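You operate a simulated robot arm through the tools that you are given. There is no shell and no other tool. Be economical: measure what you need, move in short steps, check, and stop when the job is done.

The job below is to be done with a simulated two-armed robot. You get a single attempt, and the scene is never put back.

TASK
On the packing table, fold the blue cloth in half, so that its two short edges meet.

It is judged by the outcome, as a careful person would: the job done as asked, and still so three seconds after it is handed in. It fails if anything else is knocked over, pushed out of place, dropped, spilled or broken. Flat cloth is picked up by pressing the open fingertips on it (5 to 10 N) and closing them slowly along it; thin cloth reads only 2 to 8 mm in the jaws.

THE ROBOT
Two 7-joint arms with two-finger parallel grippers on one trunk, on a base that drives. Base frame: it is fixed to the floor where the robot stands at the start and does not move with it; the origin is under the middle of the robot, x ahead of it, y to its left, z up. Lengths are in m, angles in degrees, forces in N, time in s.
The left shoulder is at the start at [0.07, 0.163, 1.145], the right one opposite. Places, roughly: packing table [0.7, 1.3, 0.8]. Payload 3.43 kg a hand.
The TCP of each hand is the grasp point between the finger pads, 0.034 m short of the fingertips. In the tool frame z runs along the fingers and y along their closing line. Largest opening 0.128 m; finger width 0.024, thickness 0.012; the body of the gripper, 0.048 by 0.13 m, starts 0.096 m behind the TCP.
Orientation is that of the tool frame in the base frame, as [roll, pitch, yaw] about the fixed x, y, z axes, in that order (R = Rz(yaw) Ry(pitch) Rx(roll)). With the fingers straight down and closing along the base's y, the tool's x points along the base's -x, its y along +y and its z along -z.

THE INTERFACE
- The arms move only by the tool step_arm. It takes "left_steps", "right_steps" or both (then of equal length, played together; a hand with none holds still); each is a list that holds one entry, the list of rows, each a list of 7 numbers: the shift along the tool's x, y, z in m, then the turn, a rotation vector about the tool's x, y, z in rad, then the closure in counts, from 0 (fully open) to 255 (shut). In form: [[[tx, ty, tz, wx, wy, wz, fingers], ...]]. A call has 1 to 20 rows; each row is the pose to reach, as a shift and turn from the pose commanded when the call began, along the tool's axes at that moment. Rows are played at 5 a second. More than 0.05 m and 8.6 degrees between two rows, or a gripper value outside its range, and nothing of the call is played. Where a pose cannot be reached the arm comes as near as it can. A force on the tool above 40 N (or 10 N above the force at the start of the call, whichever is more), or a blocked arm, ends the call early, and 0.2 s more pass. Each finger travels about 0.153 m/s and halts on what it meets, pressing with about 37 N; the grip force reading is that of the motor and also rises with nothing between the fingers. The clock runs only during rows and for 0.2 s after the last one: add rows that repeat a pose to give the fingers time. It gives the time, the measured TCP pose, the force on the tool (base axes), the opening and the grip force at its end, in the units of the frame above (readings bear some noise), with the torque about the TCP (base axes, N m) and any sound that the robot's microphone picked up.
- Cameras (640 x 400 px; columns grow to the right, rows downward): "scene" is now at [0.1294, -0.0009, 1.3588]; the picture's right is [0.06, -1.00, 0.00], its down [-0.72, -0.04, -0.70] and it looks along [0.69, 0.04, -0.72] (base axes); focal length 261 px, centre (320, 200). "left" rides on the left gripper at [0.076, 0.011, -0.16] in its tool frame; the picture's right is [-0.15, 0.99, 0.00], its down [-0.88, -0.13, -0.46] and it looks along [-0.45, -0.07, 0.89] (tool axes); focal length 234 px, centre (320, 200). "right" rides on the right gripper at [0.076, -0.011, -0.16] in its tool frame; the picture's right is [0.15, 0.99, 0.00], its down [-0.88, 0.13, -0.46] and it looks along [-0.45, 0.07, 0.89] (tool axes); focal length 234 px, centre (320, 200). There is no depth. A picture from a camera that has moved, and an enlarged one, comes with that camera's place and axes in the base frame and with its lens. The place of the scene camera against the robot may be out by one fixed shift of up to 0.012 m in any direction.
- get_image(camera): a new picture of that camera. It takes no simulated time.
- move_column(by): slides the trunk up (or, below 0, down) by that many m; the arms and the scene camera ride with it, the base frame stays. It gives what a move gives, with no picture.
- steer(legs): drives the robot by 1 to 6 legs, each [ahead, left, turn to the left] in m, m and degrees, along the robot's own axes; the way and the turn of a leg run together, so that a leg with both is an arc; at most 1.5 m and 180 degrees a leg. The arms and the cameras ride along, it lands a little off, and it stops where it bumps. It gives what a move gives.
- turn_head(pan, tilt): turns the head with the scene camera to pan (to the left, within 86 degrees either way) and tilt (down, from -29 to 69), counted from straight ahead of the robot. It gives what a move gives.
- inspect(camera, box): a new picture of the part [left, top, right, bottom] of that camera's present view, enlarged. It takes no simulated time.
- finish_job(): hands the job in; it is judged then, once.

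Go step by step. Nothing tells you exact positions but the pictures and the camera data: compare them with the known pose of the tool, close in by small moves and look again before you grip or let go. The budget is 120 turns and 92 pictures, counting those below and the enlarged ones. Unless the task says otherwise, let go and move clear before handing in, and close with one line.

The tools are called after ">>>" as a command line: name --argument value ..., lists and objects as JSON in quotes. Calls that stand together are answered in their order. step_arm: Moves the arms, as the interface text tells. Its arguments: {"type":"object","properties":{"left_steps":{"type":"array","items":{"type":"array","items":{"type":"array","items":{"type":"number"}}}},"right_steps":{"type":"array","items":{"type":"array","items":{"type":"array","items":{"type":"number"}}}}},"required":[]} The other tools are called the same way: move_column (by) slides the trunk up or down; steer (legs) drives the base; turn_head (pan, tilt) turns the head that bears the scene camera; get_image (camera) takes a picture; inspect (camera, box) takes an enlarged picture of a part of a camera's view; finish_job () hands the job in.

At the start:

```text
t: 0.0
left_tcp_pos: [0.6707, 0.2661, 1.024]
left_tool_rot: [-180.0, 0.0, -179.9]
left_contact_force: [-0.1, -0.7, -0.9]
left_ft_torque: [-0.01, -0.01, -0.01]
left_gripper_width: 0.1279
left_grasp_force: 0.1
right_tcp_pos: [0.5505, -0.2416, 1.0938]
right_tool_rot: [180.0, 0.1, -180.0]
right_contact_force: [0.0, 0.8, 0.0]
right_ft_torque: [-0.01, 0.02, -0.02]
right_gripper_width: 0.1281
right_grasp_force: 0.0
trunk travel left (down, up): [-0.625, 0.315]
robot x, y, heading: [-0.0025, 0.0028, -0.3]
head pan, tilt: [3.6, 45.9]
```

scene: 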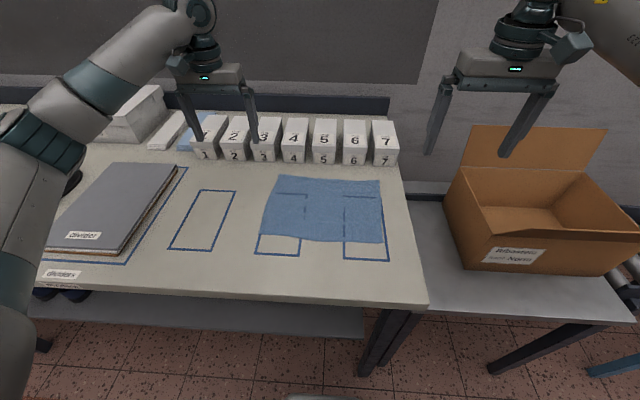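
right: 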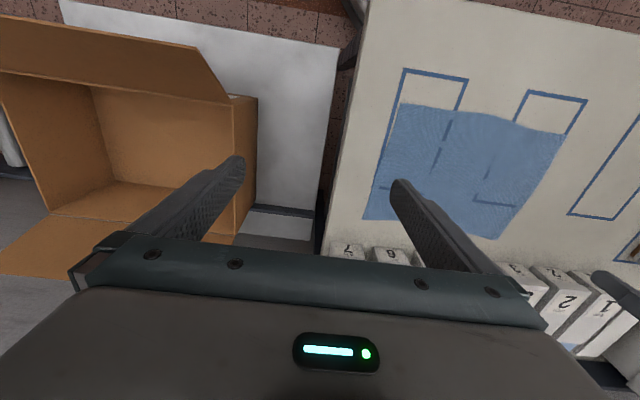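
left: 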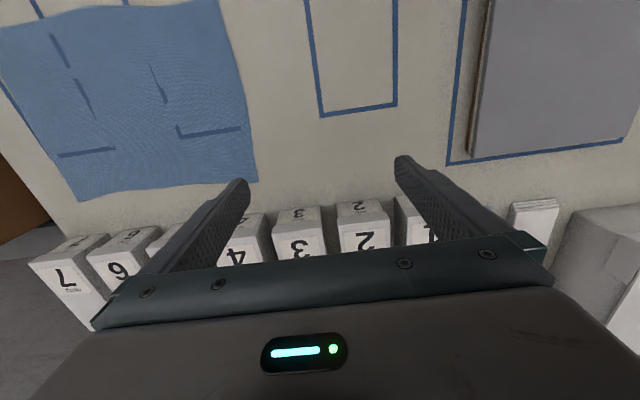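

A blue cloth lies on the table in front, at about (0.65, 0.03), but the packing table is listed at y≈1.3, to my left. I'll look there before deciding which cloth is meant.

>>> turn_head --pan 65 --tilt 40

>>> get_image --camera "scene"

```text
t: 1.3
left_tcp_pos: [0.6709, 0.2654, 1.0248]
left_tool_rot: [-180.0, -0.1, -180.0]
left_contact_force: [0.5, 1.0, 0.3]
left_ft_torque: [-0.03, 0.01, -0.03]
left_gripper_width: 0.1282
left_grasp_force: 0.0
right_tcp_pos: [0.5517, -0.2403, 1.0945]
right_tool_rot: [-180.0, 0.0, 180.0]
right_contact_force: [0.2, -0.2, -0.2]
right_ft_torque: [-0.05, 0.02, -0.01]
right_gripper_width: 0.1281
right_grasp_force: 0.1
trunk travel left (down, up): [-0.625, 0.315]
robot x, y, heading: [-0.0012, -0.0001, -0.1]
head pan, tilt: [65.0, 40.0]
```

```text
88 pictures are left
camera scene: at [0.085, 0.0711, 1.3674], right [0.91, -0.42, 0.0], down [-0.27, -0.58, -0.77], along [0.32, 0.69, -0.64], focal length 261 px, centre (320, 200)
```

scene: 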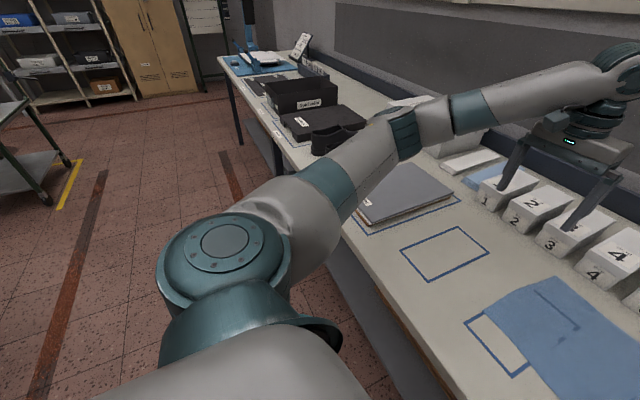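

It is one long table, so the cloth in front of me is the right one. It measures about 0.32 (y) by 0.24 (x), which makes its left and right edges (y≈0.17 and y≈-0.15) the short ones. I'll turn the head back, bring both hands above the two left-edge corners, and look closer.

>>> turn_head --pan 0 --tilt 50

>>> step_arm --left_steps '[[[-0.02, -0.03, 0.015, 0, 0, 0, 60], [-0.04, -0.06, 0.03, 0, 0, 0, 100], [-0.06, -0.09, 0.04, 0, 0, 0, 140], [-0.075, -0.12, 0.04, 0, 0, 0, 165], [-0.075, -0.12, 0.04, 0, 0, 0, 165], [-0.075, -0.12, 0.04, 0, 0, 0, 165]]]'

>>> get_image --camera "scene"

>>> get_image --camera "left"

```text
t: 2.7
left_tcp_pos: [0.6716, 0.2659, 1.0248]
left_tool_rot: [-180.0, -0.1, -179.9]
left_contact_force: [0.5, 0.1, -0.1]
left_ft_torque: [0.0, 0.0, 0.01]
left_gripper_width: 0.1279
left_grasp_force: 0.0
right_tcp_pos: [0.5518, -0.2407, 1.094]
right_tool_rot: [-180.0, -0.1, -179.9]
right_contact_force: [0.2, 0.0, -0.1]
right_ft_torque: [-0.01, 0.02, -0.02]
right_gripper_width: 0.128
right_grasp_force: 0.1
trunk travel left (down, up): [-0.625, 0.315]
robot x, y, heading: [0.0014, 0.0041, -0.1]
head pan, tilt: [0.0, 50.0]
```

```text
t: 4.1
left_tcp_pos: [0.7461, 0.1438, 0.9835]
left_tool_rot: [-179.9, 0.0, -179.9]
left_contact_force: [0.5, -1.1, -0.3]
left_ft_torque: [0.03, 0.04, 0.02]
left_gripper_width: 0.0454
left_grasp_force: 0.0
right_tcp_pos: [0.5509, -0.239, 1.093]
right_tool_rot: [180.0, 0.1, -180.0]
right_contact_force: [0.4, -0.3, 0.2]
right_ft_torque: [0.01, -0.01, 0.0]
right_gripper_width: 0.128
right_grasp_force: 0.1
trunk travel left (down, up): [-0.625, 0.315]
robot x, y, heading: [0.0005, 0.0, 0.0]
head pan, tilt: [0.0, 50.0]
```

```text
87 pictures are left
camera scene: at [0.1262, -0.0065, 1.3532], right [0.0, -1.0, 0.0], down [-0.77, 0.0, -0.64], along [0.64, 0.0, -0.77], focal length 261 px, centre (320, 200)
```

scene: 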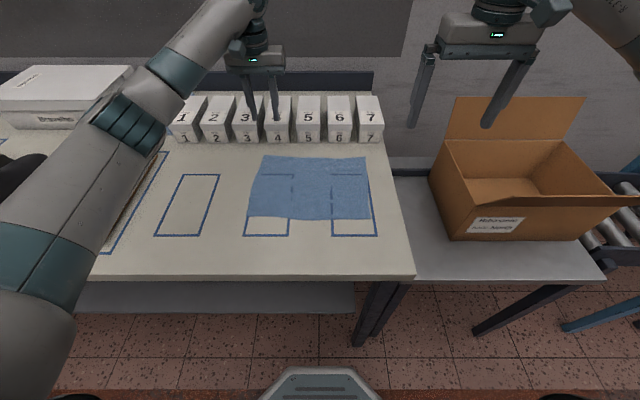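

```text
86 pictures are left
camera left: at [0.6699, 0.1553, 1.1439], right [0.15, 0.99, 0.0], down [0.88, -0.13, 0.45], along [0.45, -0.07, -0.89], focal length 234 px, centre (320, 200)
```

left: 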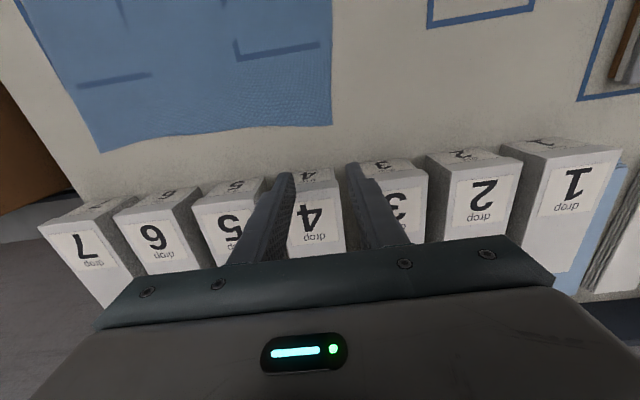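

The gripper camera and scene camera together put the far-left corner near (0.723, 0.163), with the surface slightly above 0.80. Next I bring the left hand above that corner and the right hand above the near-left corner at about (0.505, 0.172).

>>> step_arm --left_steps '[[[0.01, 0, 0.01, 0, 0, 0, 165], [0.02, 0, 0.02, 0, 0, 0, 165], [0.03, -0.004, 0.03, 0, 0, 0, 165], [0.043, -0.008, 0.04, 0, 0, 0, 165], [0.043, -0.008, 0.05, 0, 0, 0, 165], [0.043, -0.008, 0.05, 0, 0, 0, 165], [0.043, -0.008, 0.05, 0, 0, 0, 165], [0.043, -0.008, 0.05, 0, 0, 0, 165], [0.043, -0.008, 0.05, 0, 0, 0, 165], [0.043, -0.008, 0.05, 0, 0, 0, 165], [0.043, -0.008, 0.05, 0, 0, 0, 165], [0.043, -0.008, 0.05, 0, 0, 0, 165]]]' --right_steps '[[[0.003, 0.035, 0.01, 0, 0, 0, 40], [0.006, 0.07, 0.02, 0, 0, 0, 80], [0.009, 0.105, 0.03, 0, 0, 0, 120], [0.012, 0.14, 0.04, 0, 0, 0, 165], [0.015, 0.175, 0.05, 0, 0, 0, 165], [0.018, 0.21, 0.06, 0, 0, 0, 165], [0.021, 0.245, 0.07, 0, 0, 0, 165], [0.024, 0.28, 0.08, 0, 0, 0, 165], [0.024, 0.315, 0.09, 0, 0, 0, 165], [0.024, 0.35, 0.1, 0, 0, 0, 165], [0.024, 0.385, 0.11, 0, 0, 0, 165], [0.024, 0.385, 0.11, 0, 0, 0, 165]]]'

>>> get_image --camera "scene"

>>> get_image --camera "right"

>>> get_image --camera "left"

```text
t: 6.7
left_tcp_pos: [0.704, 0.137, 0.9327]
left_tool_rot: [180.0, 0.0, -180.0]
left_contact_force: [-0.1, -0.6, 0.3]
left_ft_torque: [-0.02, -0.04, -0.03]
left_gripper_width: 0.0453
left_grasp_force: 0.0
right_tcp_pos: [0.5279, 0.1446, 0.9852]
right_tool_rot: [-180.0, 0.0, 180.0]
right_contact_force: [-0.4, 0.2, 0.5]
right_ft_torque: [0.0, 0.01, 0.0]
right_gripper_width: 0.0451
right_grasp_force: 0.0
trunk travel left (down, up): [-0.625, 0.315]
robot x, y, heading: [-0.0016, -0.0007, -0.2]
head pan, tilt: [0.0, 50.0]
```

```text
85 pictures are left
camera scene: at [0.1261, -0.007, 1.3532], right [0.0, -1.0, 0.0], down [-0.77, 0.0, -0.64], along [0.64, 0.0, -0.77], focal length 261 px, centre (320, 200)
```

scene: 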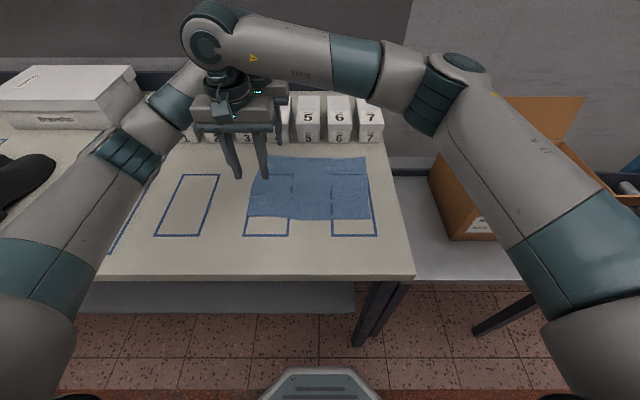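

```text
84 pictures are left
camera right: at [0.4505, 0.1321, 1.1438], right [-0.15, 0.99, 0.0], down [0.88, 0.13, 0.46], along [0.45, 0.07, -0.89], focal length 234 px, centre (320, 200)
```

right: 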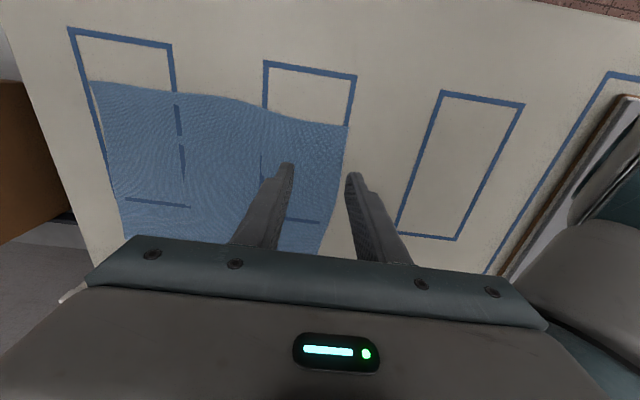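

```text
83 pictures are left
camera left: at [0.6268, 0.1471, 1.0946], right [0.15, 0.99, 0.0], down [0.88, -0.13, 0.46], along [0.45, -0.07, -0.89], focal length 234 px, centre (320, 200)
```

left: 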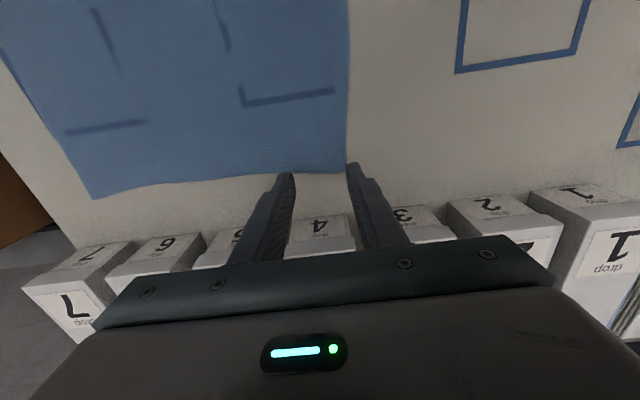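

Both hands are placed. The left edge runs from about (0.725, 0.163) to (0.498, 0.175). I'll shift both hands slightly inward so both fingers press on cloth, and lower them close to the surface.

>>> step_arm --left_steps '[[[0, -0.011, 0.015, 0, 0, 0, 165], [0, -0.011, 0.03, 0, 0, 0, 165], [0, -0.011, 0.045, 0, 0, 0, 165], [0, -0.011, 0.052, 0, 0, 0, 165], [0, -0.011, 0.052, 0, 0, 0, 165]]]' --right_steps '[[[0.003, -0.008, 0.03, 0, 0, 0, 165], [0.005, -0.008, 0.06, 0, 0, 0, 165], [0.005, -0.008, 0.09, 0, 0, 0, 165], [0.005, -0.008, 0.104, 0, 0, 0, 165], [0.005, -0.008, 0.104, 0, 0, 0, 165]]]'

>>> get_image --camera "left"

>>> get_image --camera "right"

```text
t: 7.9
left_tcp_pos: [0.7025, 0.1258, 0.8844]
left_tool_rot: [180.0, 0.3, -180.0]
left_contact_force: [-0.4, -0.3, 5.9]
left_ft_torque: [0.03, -0.01, 0.03]
left_gripper_width: 0.0453
left_grasp_force: 0.0
right_tcp_pos: [0.5218, 0.1378, 0.8854]
right_tool_rot: [179.7, 0.5, 180.0]
right_contact_force: [6.9, 1.0, 38.9]
right_ft_torque: [-0.54, 0.02, 0.11]
right_gripper_width: 0.0449
right_grasp_force: 0.0
trunk travel left (down, up): [-0.625, 0.315]
robot x, y, heading: [-0.001, 0.0029, -0.3]
head pan, tilt: [0.0, 50.0]
```

```text
82 pictures are left
camera left: at [0.6244, 0.1367, 1.046], right [0.15, 0.99, 0.0], down [0.88, -0.13, 0.46], along [0.45, -0.07, -0.89], focal length 234 px, centre (320, 200)
```

left: 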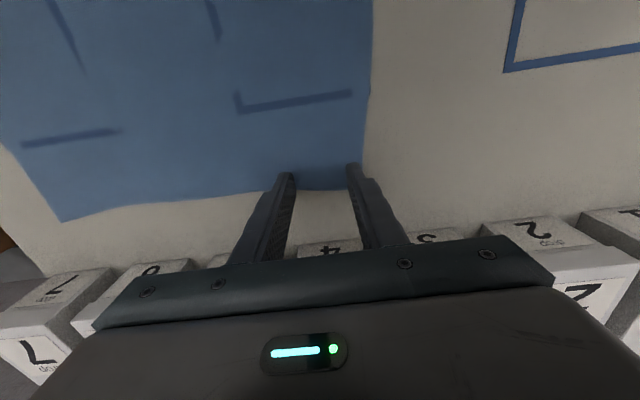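

```text
81 pictures are left
camera right: at [0.4438, 0.1243, 1.0439], right [-0.15, 0.99, 0.0], down [0.88, 0.13, 0.46], along [0.46, 0.07, -0.89], focal length 234 px, centre (320, 200)
```

right: 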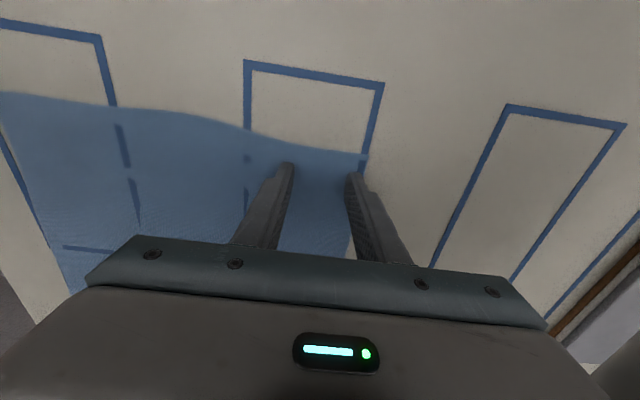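

Both hands touch down with the fingertips at z≈0.85, and the right one presses too hard at 39 N. I'll ease the right up before closing.

>>> step_arm --left_steps '[[[0, 0, 0.0003, 0, 0, 0, 165], [0, 0, 0.0003, 0, 0, 0, 165]]]' --right_steps '[[[0, 0, -0.003, 0, 0, 0, 165], [0, 0, -0.003, 0, 0, 0, 165]]]'

```text
t: 8.5
left_tcp_pos: [0.7013, 0.1257, 0.8851]
left_tool_rot: [180.0, 0.3, -179.8]
left_contact_force: [0.6, 1.2, 17.1]
left_ft_torque: [0.2, 0.09, 0.02]
left_gripper_width: 0.0453
left_grasp_force: 0.1
right_tcp_pos: [0.521, 0.1374, 0.8852]
right_tool_rot: [179.9, 0.1, 180.0]
right_contact_force: [5.7, 0.5, 28.7]
right_ft_torque: [0.25, -0.06, -0.03]
right_gripper_width: 0.0452
right_grasp_force: 0.1
trunk travel left (down, up): [-0.625, 0.315]
robot x, y, heading: [0.0016, -0.0023, 0.1]
head pan, tilt: [0.0, 50.0]
```

>>> step_arm --left_steps '[[[0, 0, -0.001, 0, 0, 0, 165], [0, 0, -0.001, 0, 0, 0, 165], [0, 0, -0.001, 0, 0, 0, 165]]]' --right_steps '[[[0, 0, -0.002, 0, 0, 0, 165], [0, 0, -0.002, 0, 0, 0, 165], [0, 0, -0.002, 0, 0, 0, 165]]]'

```text
t: 9.3
left_tcp_pos: [0.7022, 0.1264, 0.8844]
left_tool_rot: [-180.0, 0.3, -180.0]
left_contact_force: [-0.8, -0.7, 23.5]
left_ft_torque: [0.35, 0.07, 0.03]
left_gripper_width: 0.0453
left_grasp_force: 0.0
right_tcp_pos: [0.52, 0.1368, 0.885]
right_tool_rot: [-180.0, 0.0, -180.0]
right_contact_force: [0.9, -0.7, 4.5]
right_ft_torque: [0.11, -0.02, -0.01]
right_gripper_width: 0.0455
right_grasp_force: 0.4
trunk travel left (down, up): [-0.625, 0.315]
robot x, y, heading: [-0.0024, 0.0028, -0.2]
head pan, tilt: [0.0, 50.0]
```

>>> step_arm --left_steps '[[[0, 0, -0.0018, 0, 0, 0, 165], [0, 0, -0.0018, 0, 0, 0, 165], [0, 0, -0.0018, 0, 0, 0, 165], [0, 0, -0.0018, 0, 0, 0, 165]]]' --right_steps '[[[0, 0, 0.0003, 0, 0, 0, 165], [0, 0, 0.0003, 0, 0, 0, 165], [0, 0, 0.0003, 0, 0, 0, 165], [0, 0, 0.0003, 0, 0, 0, 165]]]'

```text
t: 10.3
left_tcp_pos: [0.7022, 0.1266, 0.8846]
left_tool_rot: [179.9, -0.1, -179.9]
left_contact_force: [-1.9, -2.1, 10.1]
left_ft_torque: [-0.02, 0.06, -0.03]
left_gripper_width: 0.0452
left_grasp_force: 0.0
right_tcp_pos: [0.5209, 0.1367, 0.8855]
right_tool_rot: [180.0, 0.1, 179.9]
right_contact_force: [-0.4, -0.3, 2.1]
right_ft_torque: [0.06, 0.02, 0.02]
right_gripper_width: 0.0448
right_grasp_force: 0.1
trunk travel left (down, up): [-0.625, 0.315]
robot x, y, heading: [0.0026, 0.0021, 0.0]
head pan, tilt: [0.0, 50.0]
```

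The left presses at 10 N, which is good, and the right is light at 2 N. I'll press the right slightly and close both slowly along the cloth.

>>> step_arm --left_steps '[[[0, 0, 0, 0, 0, 0, 165], [0, 0, 0, 0, 0, 0, 165], [0, 0, 0, 0, 0, 0, 172], [0, 0, 0, 0, 0, 0, 179], [0, 0, 0, 0, 0, 0, 186], [0, 0, 0, 0, 0, 0, 193], [0, 0, 0, 0, 0, 0, 200], [0, 0, 0, 0, 0, 0, 207], [0, 0, 0, 0, 0, 0, 214], [0, 0, 0, 0, 0, 0, 221], [0, 0, 0, 0, 0, 0, 228], [0, 0, 0, 0, 0, 0, 235], [0, 0, 0, 0, 0, 0, 242], [0, 0, 0, 0, 0, 0, 249], [0, 0, 0, 0, 0, 0, 255], [0, 0, 0, 0, 0, 0, 255]]]' --right_steps '[[[0, 0, 0.0007, 0, 0, 0, 165], [0, 0, 0.0007, 0, 0, 0, 165], [0, 0, 0.0007, 0, 0, 0, 172], [0, 0, 0.0007, 0, 0, 0, 179], [0, 0, 0.0007, 0, 0, 0, 186], [0, 0, 0.0007, 0, 0, 0, 193], [0, 0, 0.0007, 0, 0, 0, 200], [0, 0, 0.0007, 0, 0, 0, 207], [0, 0, 0.0007, 0, 0, 0, 214], [0, 0, 0.0007, 0, 0, 0, 221], [0, 0, 0.0007, 0, 0, 0, 228], [0, 0, 0.0007, 0, 0, 0, 235], [0, 0, 0.0007, 0, 0, 0, 242], [0, 0, 0.0007, 0, 0, 0, 249], [0, 0, 0.0007, 0, 0, 0, 255], [0, 0, 0.0007, 0, 0, 0, 255]]]'

>>> get_image --camera "left"

>>> get_image --camera "right"

```text
t: 13.7
left_tcp_pos: [0.7016, 0.1271, 0.8847]
left_tool_rot: [180.0, 0.0, -179.9]
left_contact_force: [-1.2, -0.4, 0.8]
left_ft_torque: [-0.03, 0.04, -0.03]
left_gripper_width: 0.0021
left_grasp_force: 37.0
right_tcp_pos: [0.5217, 0.1367, 0.8857]
right_tool_rot: [180.0, 0.2, -179.9]
right_contact_force: [1.4, 0.8, 20.4]
right_ft_torque: [0.15, 0.0, 0.0]
right_gripper_width: 0.002
right_grasp_force: 36.7
trunk travel left (down, up): [-0.625, 0.315]
robot x, y, heading: [-0.0009, 0.0009, 0.1]
head pan, tilt: [0.0, 50.0]
```

```text
80 pictures are left
camera left: at [0.6253, 0.1374, 1.0466], right [0.15, 0.99, 0.0], down [0.88, -0.13, 0.46], along [0.45, -0.07, -0.89], focal length 234 px, centre (320, 200)
```

left: 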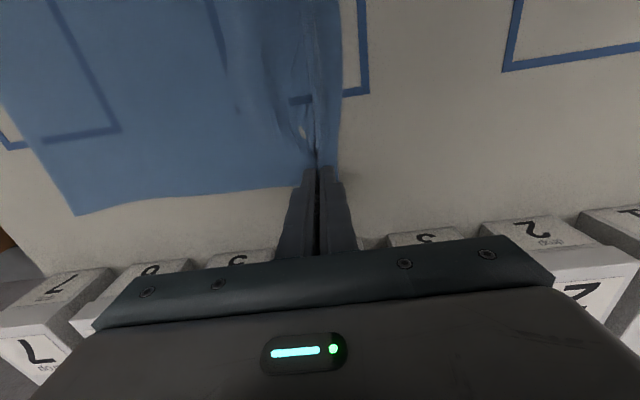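

```text
79 pictures are left
camera right: at [0.4443, 0.1243, 1.0444], right [-0.15, 0.99, 0.0], down [0.88, 0.13, 0.46], along [0.45, 0.07, -0.89], focal length 234 px, centre (320, 200)
```

right: 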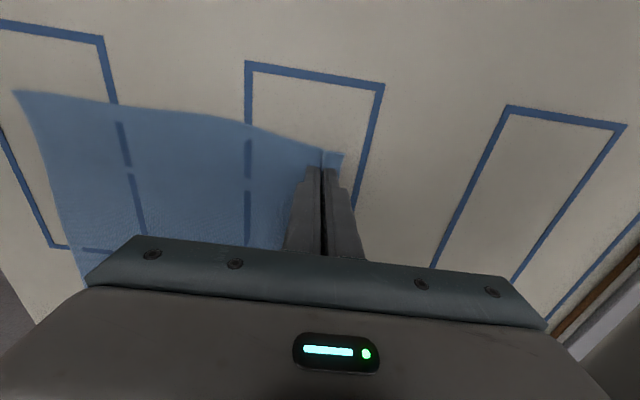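

Both hands read about 2 mm with a ridge pinched between the fingers. I'll lift 5 cm to test the grip.

>>> step_arm --left_steps '[[[0, 0, -0.012, 0, 0, 0, 255], [0, -0.005, -0.024, 0, 0, 0, 255], [0, -0.01, -0.036, 0, 0, 0, 255], [0, -0.015, -0.05, 0, 0, 0, 255], [0, -0.015, -0.05, 0, 0, 0, 255]]]' --right_steps '[[[0, 0, -0.012, 0, 0, 0, 255], [0, -0.005, -0.024, 0, 0, 0, 255], [0, -0.01, -0.036, 0, 0, 0, 255], [0, -0.015, -0.05, 0, 0, 0, 255], [0, -0.015, -0.05, 0, 0, 0, 255]]]'

>>> get_image --camera "scene"

>>> get_image --camera "left"

>>> get_image --camera "right"

```text
t: 14.9
left_tcp_pos: [0.7036, 0.1109, 0.9342]
left_tool_rot: [-180.0, -0.1, -179.8]
left_contact_force: [-0.1, 0.1, -0.5]
left_ft_torque: [0.01, 0.06, 0.04]
left_gripper_width: 0.002
left_grasp_force: 37.2
right_tcp_pos: [0.5224, 0.1219, 0.9329]
right_tool_rot: [-179.9, -0.1, -180.0]
right_contact_force: [1.2, -0.9, -1.4]
right_ft_torque: [0.01, -0.01, -0.01]
right_gripper_width: 0.0015
right_grasp_force: 36.4
trunk travel left (down, up): [-0.625, 0.315]
robot x, y, heading: [0.0018, 0.0021, -0.2]
head pan, tilt: [0.0, 50.0]
```

```text
78 pictures are left
camera scene: at [0.1265, -0.0055, 1.3532], right [0.0, -1.0, 0.0], down [-0.77, 0.0, -0.64], along [0.64, 0.0, -0.77], focal length 261 px, centre (320, 200)
```

scene: 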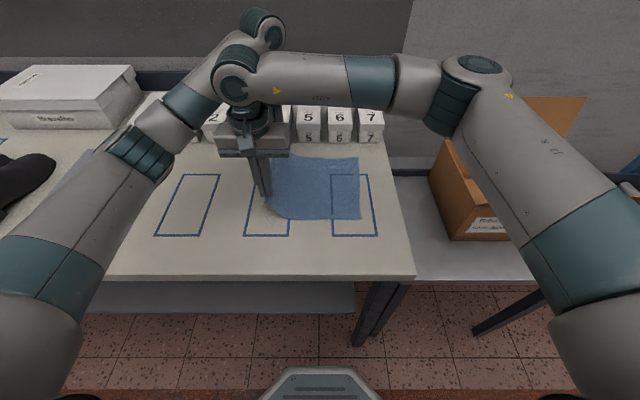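

```text
77 pictures are left
camera left: at [0.6274, 0.122, 1.0955], right [0.15, 0.99, 0.0], down [0.88, -0.13, 0.45], along [0.45, -0.07, -0.89], focal length 234 px, centre (320, 200)
```

left: 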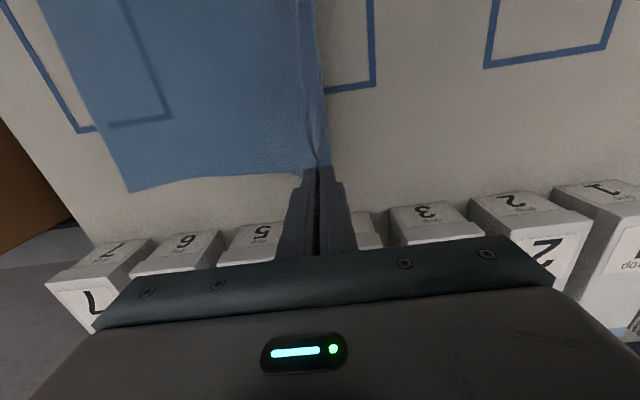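

```text
76 pictures are left
camera right: at [0.4455, 0.1098, 1.0925], right [-0.15, 0.99, 0.0], down [0.88, 0.13, 0.46], along [0.45, 0.07, -0.89], focal length 234 px, centre (320, 200)
```

right: 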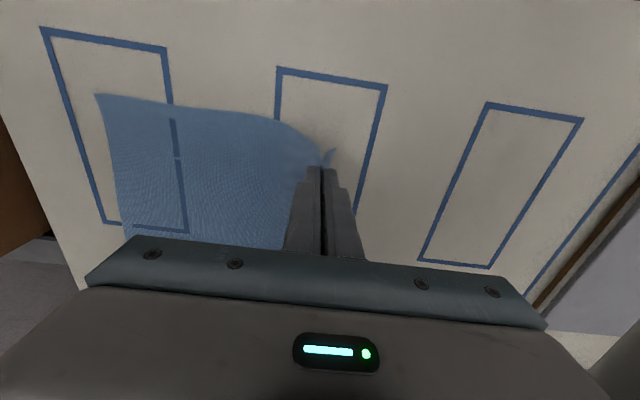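

The grip holds, but the pinch is deep, with about 3 cm of flap outside it that would end up folded back. I'll set the edge back down, release, and see how the cloth relaxes before regripping right at the edge.

>>> step_arm --left_steps '[[[0, 0.01, 0.015, 0, 0, 0, 255], [0, 0.02, 0.03, 0, 0, 0, 255], [0, 0.03, 0.042, 0, 0, 0, 255], [0, 0.035, 0.047, 0, 0, 0, 255], [0, 0.035, 0.047, 0, 0, 0, 220], [0, 0.035, 0.047, 0, 0, 0, 165], [0, 0.035, 0.047, 0, 0, 0, 110], [0, 0.035, 0.047, 0, 0, 0, 110], [0, 0.035, 0.02, 0, 0, 0, 110], [0, 0.035, 0.0, 0, 0, 0, 110], [0, 0.035, 0.0, 0, 0, 0, 110]]]' --right_steps '[[[0, 0.01, 0.015, 0, 0, 0, 255], [0, 0.02, 0.03, 0, 0, 0, 255], [0, 0.03, 0.042, 0, 0, 0, 255], [0, 0.035, 0.047, 0, 0, 0, 255], [0, 0.035, 0.047, 0, 0, 0, 220], [0, 0.035, 0.047, 0, 0, 0, 165], [0, 0.035, 0.047, 0, 0, 0, 110], [0, 0.035, 0.047, 0, 0, 0, 110], [0, 0.035, 0.02, 0, 0, 0, 110], [0, 0.035, 0.0, 0, 0, 0, 110], [0, 0.035, 0.0, 0, 0, 0, 110]]]'

>>> get_image --camera "left"

>>> get_image --camera "right"

```text
t: 17.3
left_tcp_pos: [0.7038, 0.1466, 0.935]
left_tool_rot: [-180.0, -0.1, -180.0]
left_contact_force: [-0.4, -0.4, 0.0]
left_ft_torque: [0.0, 0.05, -0.02]
left_gripper_width: 0.073
left_grasp_force: 0.0
right_tcp_pos: [0.5235, 0.1562, 0.9333]
right_tool_rot: [179.9, -0.1, 180.0]
right_contact_force: [0.1, -0.2, -0.3]
right_ft_torque: [-0.01, 0.0, 0.03]
right_gripper_width: 0.0727
right_grasp_force: 0.2
trunk travel left (down, up): [-0.625, 0.315]
robot x, y, heading: [-0.0003, -0.0014, -0.3]
head pan, tilt: [0.0, 50.0]
```

```text
75 pictures are left
camera left: at [0.6273, 0.1573, 1.0951], right [0.15, 0.99, 0.0], down [0.88, -0.13, 0.45], along [0.45, -0.07, -0.89], focal length 234 px, centre (320, 200)
```

left: 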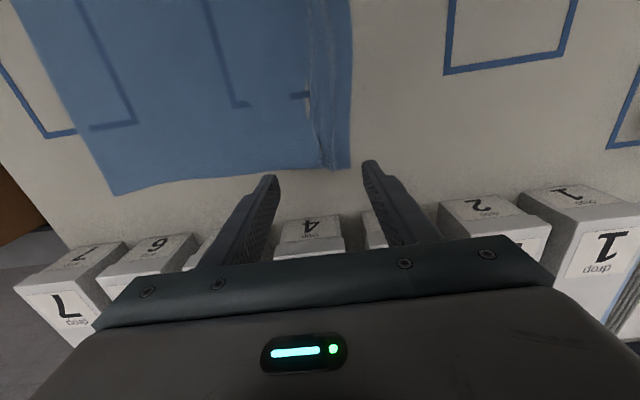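

```text
74 pictures are left
camera right: at [0.4461, 0.1447, 1.0926], right [-0.15, 0.99, 0.0], down [0.88, 0.13, 0.45], along [0.45, 0.07, -0.89], focal length 234 px, centre (320, 200)
```

right: 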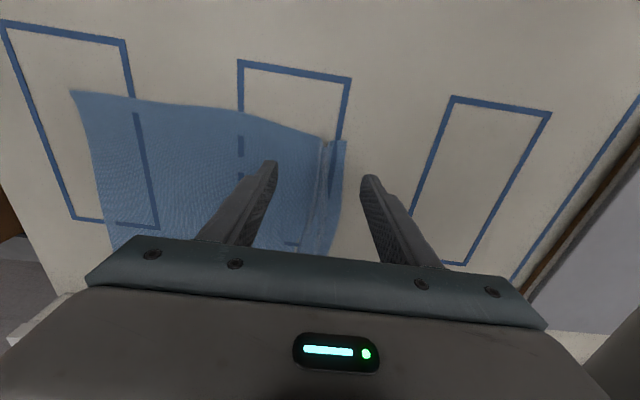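

The cloth keeps a small pleat about 2 cm in from the edge. I'll look closer at how it lies.

>>> inspect --camera "left" --box '[240, 0, 420, 200]'

>>> inspect --camera "right" --box '[220, 100, 400, 260]'

```text
2.00 times, centred on (330, 100) of left
camera zoom: at [0.6273, 0.1573, 1.0951], right [0.15, 0.99, 0.0], down [0.88, -0.13, 0.45], along [0.45, -0.07, -0.89], focal length 468 px, centre (300, 400)
```

zoom: 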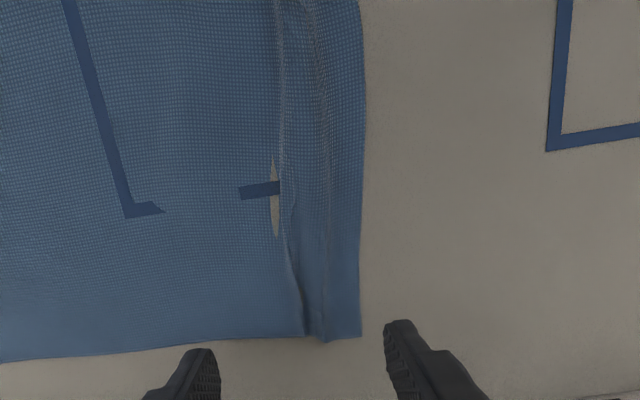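

```text
2.50 times, centred on (310, 180) of right
camera zoom: at [0.4461, 0.1447, 1.0926], right [-0.15, 0.99, 0.0], down [0.88, 0.13, 0.45], along [0.45, 0.07, -0.89], focal length 585 px, centre (345, 250)
```

zoom: 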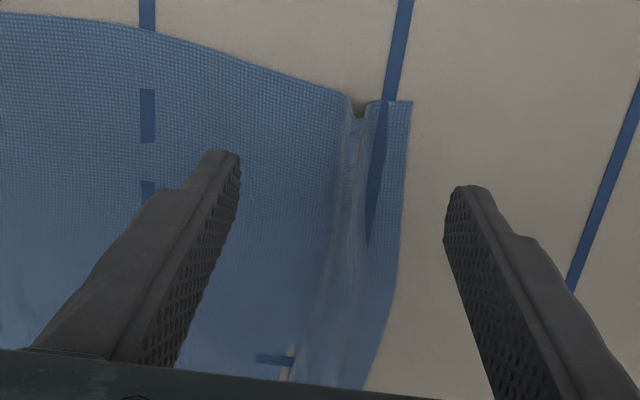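

The pleat is a narrow groove at y≈0.150 (far end) and y≈0.158 (near end). I'll flatten it by pressing with the fingers almost closed over it and then opening them.

>>> step_arm --left_steps '[[[0.002, 0.004, 0.01, 0, 0, 0, 180], [0.002, 0.004, 0.02, 0, 0, 0, 231], [0.002, 0.004, 0.03, 0, 0, 0, 231], [0.002, 0.004, 0.04, 0, 0, 0, 231], [0.002, 0.004, 0.048, 0, 0, 0, 231], [0.002, 0.004, 0.05, 0, 0, 0, 231], [0.002, 0.004, 0.05, 0, 0, 0, 231], [0.002, 0.004, 0.05, 0, 0, 0, 231]]]' --right_steps '[[[0.005, 0.001, 0.01, 0, 0, 0, 180], [0.005, 0.001, 0.02, 0, 0, 0, 231], [0.005, 0.001, 0.03, 0, 0, 0, 231], [0.005, 0.001, 0.04, 0, 0, 0, 231], [0.005, 0.001, 0.046, 0, 0, 0, 231], [0.005, 0.001, 0.0475, 0, 0, 0, 231], [0.005, 0.001, 0.0475, 0, 0, 0, 231], [0.005, 0.001, 0.0475, 0, 0, 0, 231]]]'

>>> inspect --camera "left" --box '[240, 0, 420, 200]'

>>> inspect --camera "right" --box '[220, 100, 400, 260]'

```text
t: 19.1
left_tcp_pos: [0.7009, 0.1503, 0.8867]
left_tool_rot: [180.0, 0.0, -179.9]
left_contact_force: [2.4, 1.1, 8.7]
left_ft_torque: [-0.03, -0.08, 0.02]
left_gripper_width: 0.0116
left_grasp_force: 0.1
right_tcp_pos: [0.5164, 0.158, 0.8856]
right_tool_rot: [-180.0, 0.0, 179.9]
right_contact_force: [-0.3, 0.1, 0.6]
right_ft_torque: [0.03, 0.01, 0.01]
right_gripper_width: 0.0117
right_grasp_force: 0.0
trunk travel left (down, up): [-0.625, 0.315]
robot x, y, heading: [0.0021, -0.0016, 0.1]
head pan, tilt: [0.0, 50.0]
```

```text
2.00 times, centred on (330, 100) of left
camera zoom: at [0.624, 0.1615, 1.0464], right [0.15, 0.99, 0.0], down [0.88, -0.13, 0.46], along [0.45, -0.07, -0.89], focal length 468 px, centre (300, 400)
```

zoom: 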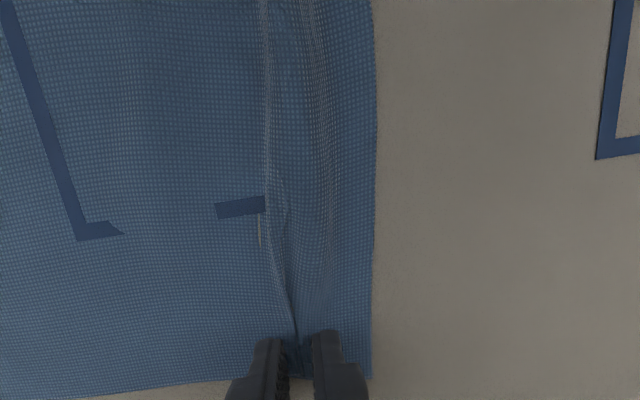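

```text
2.50 times, centred on (310, 180) of right
camera zoom: at [0.4402, 0.1454, 1.0458], right [-0.15, 0.99, 0.0], down [0.88, 0.13, 0.46], along [0.45, 0.07, -0.89], focal length 585 px, centre (345, 250)
```

zoom: 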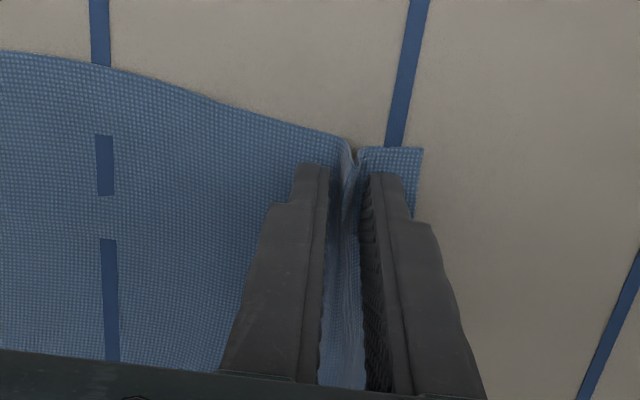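

Both hands straddle the pleat. I'll press the right a touch more, spread the fingers, then lift.

>>> step_arm --left_steps '[[[0, 0, 0, 0, 0, 0, 231], [0, 0, 0, 0, 0, 0, 231], [0, 0, 0, 0, 0, 0, 222], [0, 0, 0, 0, 0, 0, 213], [0, 0, 0, 0, 0, 0, 204], [0, 0, 0, 0, 0, 0, 195], [0, 0, 0, 0, 0, 0, 186], [0, 0, 0, 0, 0, 0, 177], [0, 0, 0, 0, 0, 0, 168], [0, 0, 0, 0, 0, 0, 160], [0, 0, 0, 0, 0, 0, 160], [0, 0, -0.02, 0, 0, 0, 160], [0, 0, -0.04, 0, 0, 0, 160], [0, 0, -0.04, 0, 0, 0, 160]]]' --right_steps '[[[0, 0, 0.0012, 0, 0, 0, 231], [0, 0, 0.0012, 0, 0, 0, 231], [0, 0, 0.0012, 0, 0, 0, 222], [0, 0, 0.0012, 0, 0, 0, 213], [0, 0, 0.0012, 0, 0, 0, 204], [0, 0, 0.0012, 0, 0, 0, 195], [0, 0, 0.0012, 0, 0, 0, 186], [0, 0, 0.0012, 0, 0, 0, 177], [0, 0, 0.0012, 0, 0, 0, 168], [0, 0, 0.0012, 0, 0, 0, 160], [0, 0, 0.0012, 0, 0, 0, 160], [0, 0, -0.02, 0, 0, 0, 160], [0, 0, -0.04, 0, 0, 0, 160], [0, 0, -0.04, 0, 0, 0, 160]]]'

>>> get_image --camera "left"

>>> get_image --camera "right"

```text
t: 22.1
left_tcp_pos: [0.7014, 0.1509, 0.9242]
left_tool_rot: [-180.0, -0.1, -179.9]
left_contact_force: [-0.1, -0.1, 0.0]
left_ft_torque: [0.03, 0.01, 0.02]
left_gripper_width: 0.0475
left_grasp_force: 0.0
right_tcp_pos: [0.5192, 0.157, 0.9258]
right_tool_rot: [-179.9, -0.1, -180.0]
right_contact_force: [0.5, 0.2, 0.8]
right_ft_torque: [0.02, 0.02, 0.02]
right_gripper_width: 0.0479
right_grasp_force: 0.2
trunk travel left (down, up): [-0.625, 0.315]
robot x, y, heading: [-0.0009, 0.0006, 0.1]
head pan, tilt: [0.0, 50.0]
```

```text
69 pictures are left
camera left: at [0.625, 0.1617, 1.0848], right [0.15, 0.99, 0.0], down [0.88, -0.13, 0.45], along [0.45, -0.07, -0.89], focal length 234 px, centre (320, 200)
```

left: 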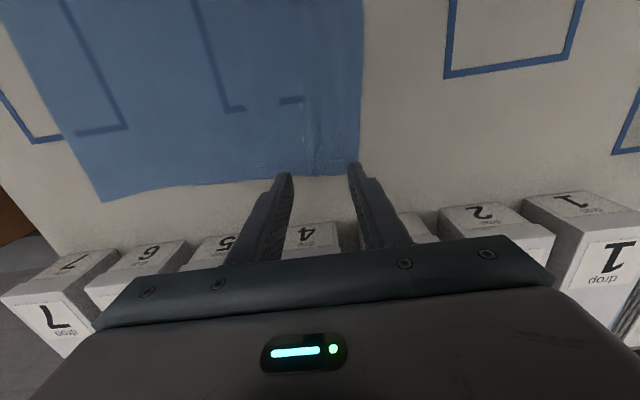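

```text
68 pictures are left
camera right: at [0.4413, 0.1458, 1.0854], right [-0.15, 0.99, 0.0], down [0.88, 0.13, 0.45], along [0.45, 0.07, -0.89], focal length 234 px, centre (320, 200)
```

right: 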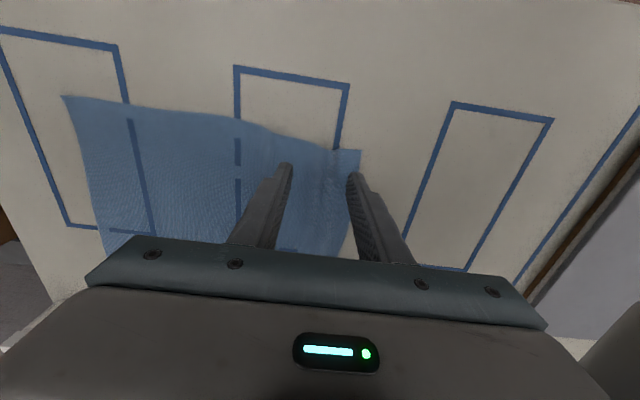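

The pleat is spread flat again; the left edge is now at y≈0.188 (far) and y≈0.195 (near). I'll regrip right across the edge with a small opening, so the outer finger sits just off the cloth.

>>> step_arm --left_steps '[[[0, 0.015, 0, 0, 0, 0, 205], [0, 0.029, 0.01, 0, 0, 0, 205], [0, 0.029, 0.02, 0, 0, 0, 205], [0, 0.029, 0.03, 0, 0, 0, 205], [0, 0.029, 0.036, 0, 0, 0, 205], [0, 0.029, 0.0385, 0, 0, 0, 205], [0, 0.029, 0.0385, 0, 0, 0, 205], [0, 0.029, 0.0385, 0, 0, 0, 205]]]' --right_steps '[[[0, 0.015, 0, 0, 0, 0, 205], [0, 0.03, 0.01, 0, 0, 0, 205], [0, 0.03, 0.02, 0, 0, 0, 205], [0, 0.03, 0.03, 0, 0, 0, 205], [0, 0.03, 0.036, 0, 0, 0, 205], [0, 0.03, 0.0405, 0, 0, 0, 205], [0, 0.03, 0.0405, 0, 0, 0, 205], [0, 0.03, 0.0405, 0, 0, 0, 205]]]'

>>> inspect --camera "left" --box '[240, 60, 420, 220]'

>>> inspect --camera "right" --box '[220, 100, 400, 260]'

```text
t: 23.9
left_tcp_pos: [0.7015, 0.1798, 0.8856]
left_tool_rot: [-180.0, 0.0, -179.9]
left_contact_force: [0.0, 0.2, 0.4]
left_ft_torque: [-0.01, 0.0, 0.02]
left_gripper_width: 0.025
left_grasp_force: 0.1
right_tcp_pos: [0.5179, 0.1884, 0.8859]
right_tool_rot: [-180.0, 0.0, -180.0]
right_contact_force: [-0.8, -0.4, 0.8]
right_ft_torque: [0.0, 0.03, -0.03]
right_gripper_width: 0.0251
right_grasp_force: 0.0
trunk travel left (down, up): [-0.625, 0.315]
robot x, y, heading: [0.0005, -0.0007, -0.1]
head pan, tilt: [0.0, 50.0]
```

```text
2.50 times, centred on (330, 140) of left
camera zoom: at [0.6245, 0.1905, 1.0466], right [0.15, 0.99, 0.0], down [0.88, -0.13, 0.46], along [0.45, -0.07, -0.89], focal length 585 px, centre (295, 350)
```

zoom: 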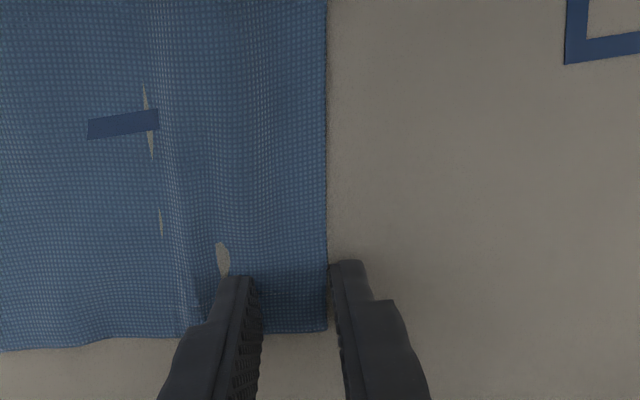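

```text
2.50 times, centred on (310, 180) of right
camera zoom: at [0.4411, 0.1757, 1.0451], right [-0.15, 0.99, 0.0], down [0.88, 0.13, 0.46], along [0.45, 0.07, -0.89], focal length 585 px, centre (345, 250)
```

zoom: 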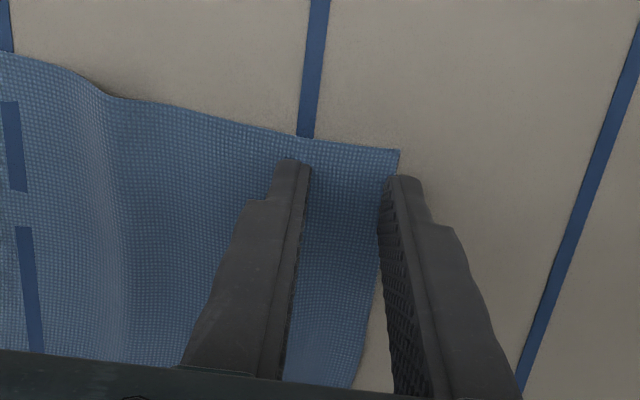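

Both hands straddle the edge. I'll nudge the right 4 mm outward, press lightly and close slowly.

>>> step_arm --left_steps '[[[0, 0, 0, 0, 0, 0, 205], [0, 0, 0.0014, 0, 0, 0, 205], [0, 0, 0.0014, 0, 0, 0, 205], [0, 0, 0.0014, 0, 0, 0, 205], [0, 0, 0.0014, 0, 0, 0, 211], [0, 0, 0.0014, 0, 0, 0, 217], [0, 0, 0.0014, 0, 0, 0, 223], [0, 0, 0.0014, 0, 0, 0, 229], [0, 0, 0.0014, 0, 0, 0, 235], [0, 0, 0.0014, 0, 0, 0, 241], [0, 0, 0.0014, 0, 0, 0, 247], [0, 0, 0.0014, 0, 0, 0, 255], [0, 0, 0.0014, 0, 0, 0, 255], [0, 0, 0.0014, 0, 0, 0, 255]]]' --right_steps '[[[0, 0.004, 0, 0, 0, 0, 205], [0, 0.004, 0.0014, 0, 0, 0, 205], [0, 0.004, 0.0014, 0, 0, 0, 205], [0, 0.004, 0.0014, 0, 0, 0, 205], [0, 0.004, 0.0014, 0, 0, 0, 211], [0, 0.004, 0.0014, 0, 0, 0, 217], [0, 0.004, 0.0014, 0, 0, 0, 223], [0, 0.004, 0.0014, 0, 0, 0, 229], [0, 0.004, 0.0014, 0, 0, 0, 235], [0, 0.004, 0.0014, 0, 0, 0, 241], [0, 0.004, 0.0014, 0, 0, 0, 247], [0, 0.004, 0.0014, 0, 0, 0, 255], [0, 0.004, 0.0014, 0, 0, 0, 255], [0, 0.004, 0.0014, 0, 0, 0, 255]]]'

>>> inspect --camera "left" --box '[240, 60, 420, 220]'

>>> inspect --camera "right" --box '[220, 100, 400, 260]'

```text
t: 26.9
left_tcp_pos: [0.7012, 0.18, 0.885]
left_tool_rot: [-180.0, 0.0, -179.9]
left_contact_force: [-1.2, 0.1, 4.1]
left_ft_torque: [-0.02, 0.04, -0.01]
left_gripper_width: 0.002
left_grasp_force: 36.2
right_tcp_pos: [0.5159, 0.1919, 0.885]
right_tool_rot: [179.9, 0.1, -179.9]
right_contact_force: [0.7, 0.3, 9.8]
right_ft_torque: [-0.02, 0.05, 0.0]
right_gripper_width: 0.002
right_grasp_force: 36.6
trunk travel left (down, up): [-0.625, 0.315]
robot x, y, heading: [0.0001, 0.002, -0.1]
head pan, tilt: [0.0, 50.0]
```

```text
2.50 times, centred on (330, 140) of left
camera zoom: at [0.6237, 0.1901, 1.0462], right [0.15, 0.99, 0.0], down [0.88, -0.13, 0.46], along [0.45, -0.07, -0.89], focal length 585 px, centre (295, 350)
```

zoom: 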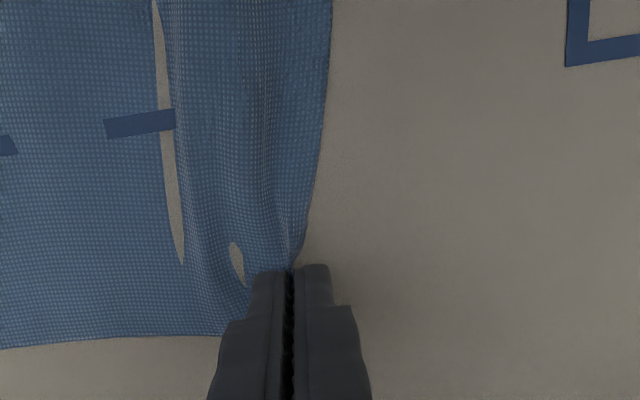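

```text
2.50 times, centred on (310, 180) of right
camera zoom: at [0.44, 0.1793, 1.0446], right [-0.15, 0.99, 0.0], down [0.88, 0.13, 0.46], along [0.45, 0.07, -0.89], focal length 585 px, centre (345, 250)
```

zoom: 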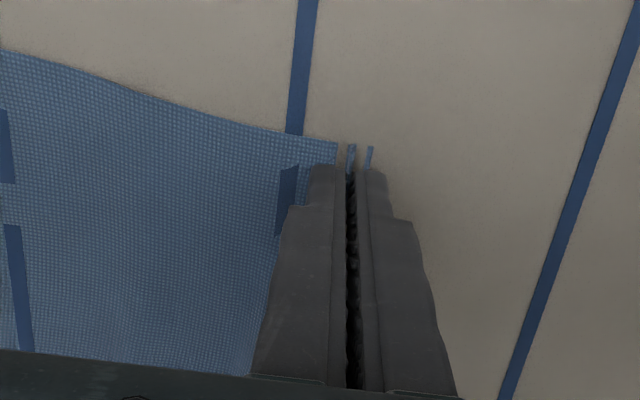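

Both gripped at the edge (2 mm). Now I lift and carry the edge along an arc to about the fold line, then check.

>>> step_arm --left_steps '[[[0, 0, -0.015, 0, 0, 0, 255], [0, -0.007, -0.03, 0, 0, 0, 255], [0, -0.015, -0.045, 0, 0, 0, 255], [0, -0.03, -0.06, 0, 0, 0, 255], [0, -0.045, -0.072, 0, 0, 0, 255], [0, -0.06, -0.084, 0, 0, 0, 255], [0, -0.075, -0.092, 0, 0, 0, 255], [0, -0.09, -0.1, 0, 0, 0, 255], [0, -0.105, -0.105, 0, 0, 0, 255], [0, -0.12, -0.108, 0, 0, 0, 255], [0, -0.12, -0.108, 0, 0, 0, 255]]]' --right_steps '[[[0, 0, -0.015, 0, 0, 0, 255], [0, -0.007, -0.03, 0, 0, 0, 255], [0, -0.015, -0.045, 0, 0, 0, 255], [0, -0.03, -0.06, 0, 0, 0, 255], [0, -0.045, -0.072, 0, 0, 0, 255], [0, -0.06, -0.084, 0, 0, 0, 255], [0, -0.075, -0.092, 0, 0, 0, 255], [0, -0.09, -0.1, 0, 0, 0, 255], [0, -0.105, -0.105, 0, 0, 0, 255], [0, -0.12, -0.108, 0, 0, 0, 255], [0, -0.12, -0.108, 0, 0, 0, 255]]]'

>>> get_image --camera "scene"

>>> get_image --camera "left"

>>> get_image --camera "right"

```text
t: 29.3
left_tcp_pos: [0.7017, 0.0596, 0.9927]
left_tool_rot: [180.0, 0.0, -179.8]
left_contact_force: [-0.9, 0.9, -0.5]
left_ft_torque: [-0.05, 0.0, 0.02]
left_gripper_width: 0.002
left_grasp_force: 36.2
right_tcp_pos: [0.5182, 0.0716, 0.9921]
right_tool_rot: [-180.0, -0.1, 179.9]
right_contact_force: [-0.4, 0.1, 0.9]
right_ft_torque: [-0.03, 0.01, -0.02]
right_gripper_width: 0.0014
right_grasp_force: 36.3
trunk travel left (down, up): [-0.625, 0.315]
robot x, y, heading: [-0.0017, 0.0028, -0.2]
head pan, tilt: [0.0, 50.0]
```

```text
63 pictures are left
camera scene: at [0.126, -0.0049, 1.3533], right [0.0, -1.0, 0.0], down [-0.77, 0.0, -0.64], along [0.64, 0.0, -0.77], focal length 261 px, centre (320, 200)
```

scene: 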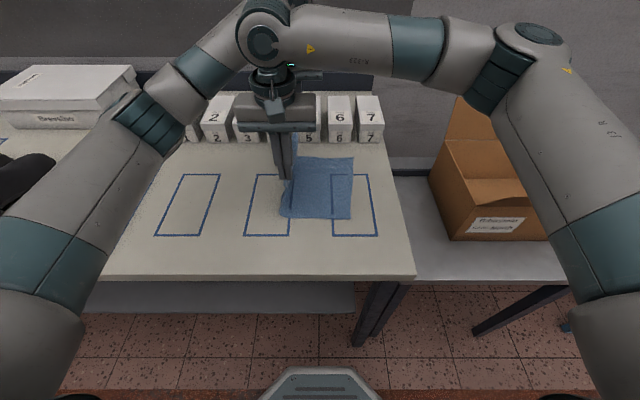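

```text
62 pictures are left
camera left: at [0.6247, 0.0707, 1.1534], right [0.14, 0.99, 0.0], down [0.88, -0.13, 0.46], along [0.45, -0.07, -0.89], focal length 234 px, centre (320, 200)
```

left: 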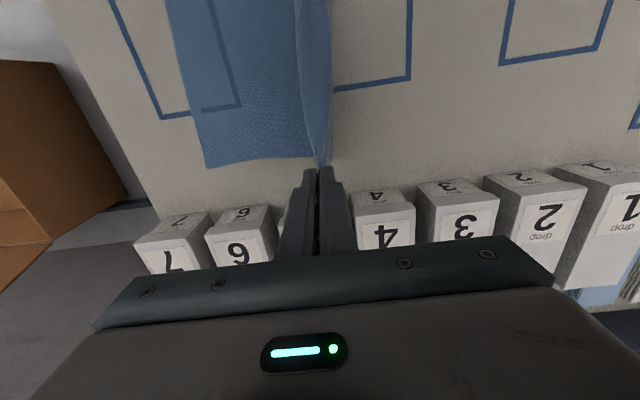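

```text
61 pictures are left
camera right: at [0.441, 0.06, 1.1518], right [-0.15, 0.99, 0.0], down [0.88, 0.13, 0.46], along [0.45, 0.07, -0.89], focal length 234 px, centre (320, 200)
```

right: 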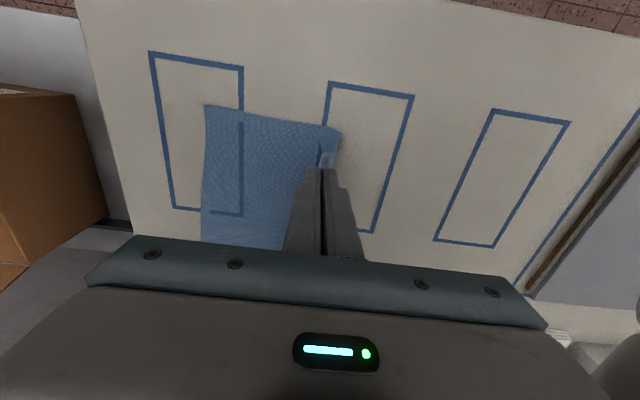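

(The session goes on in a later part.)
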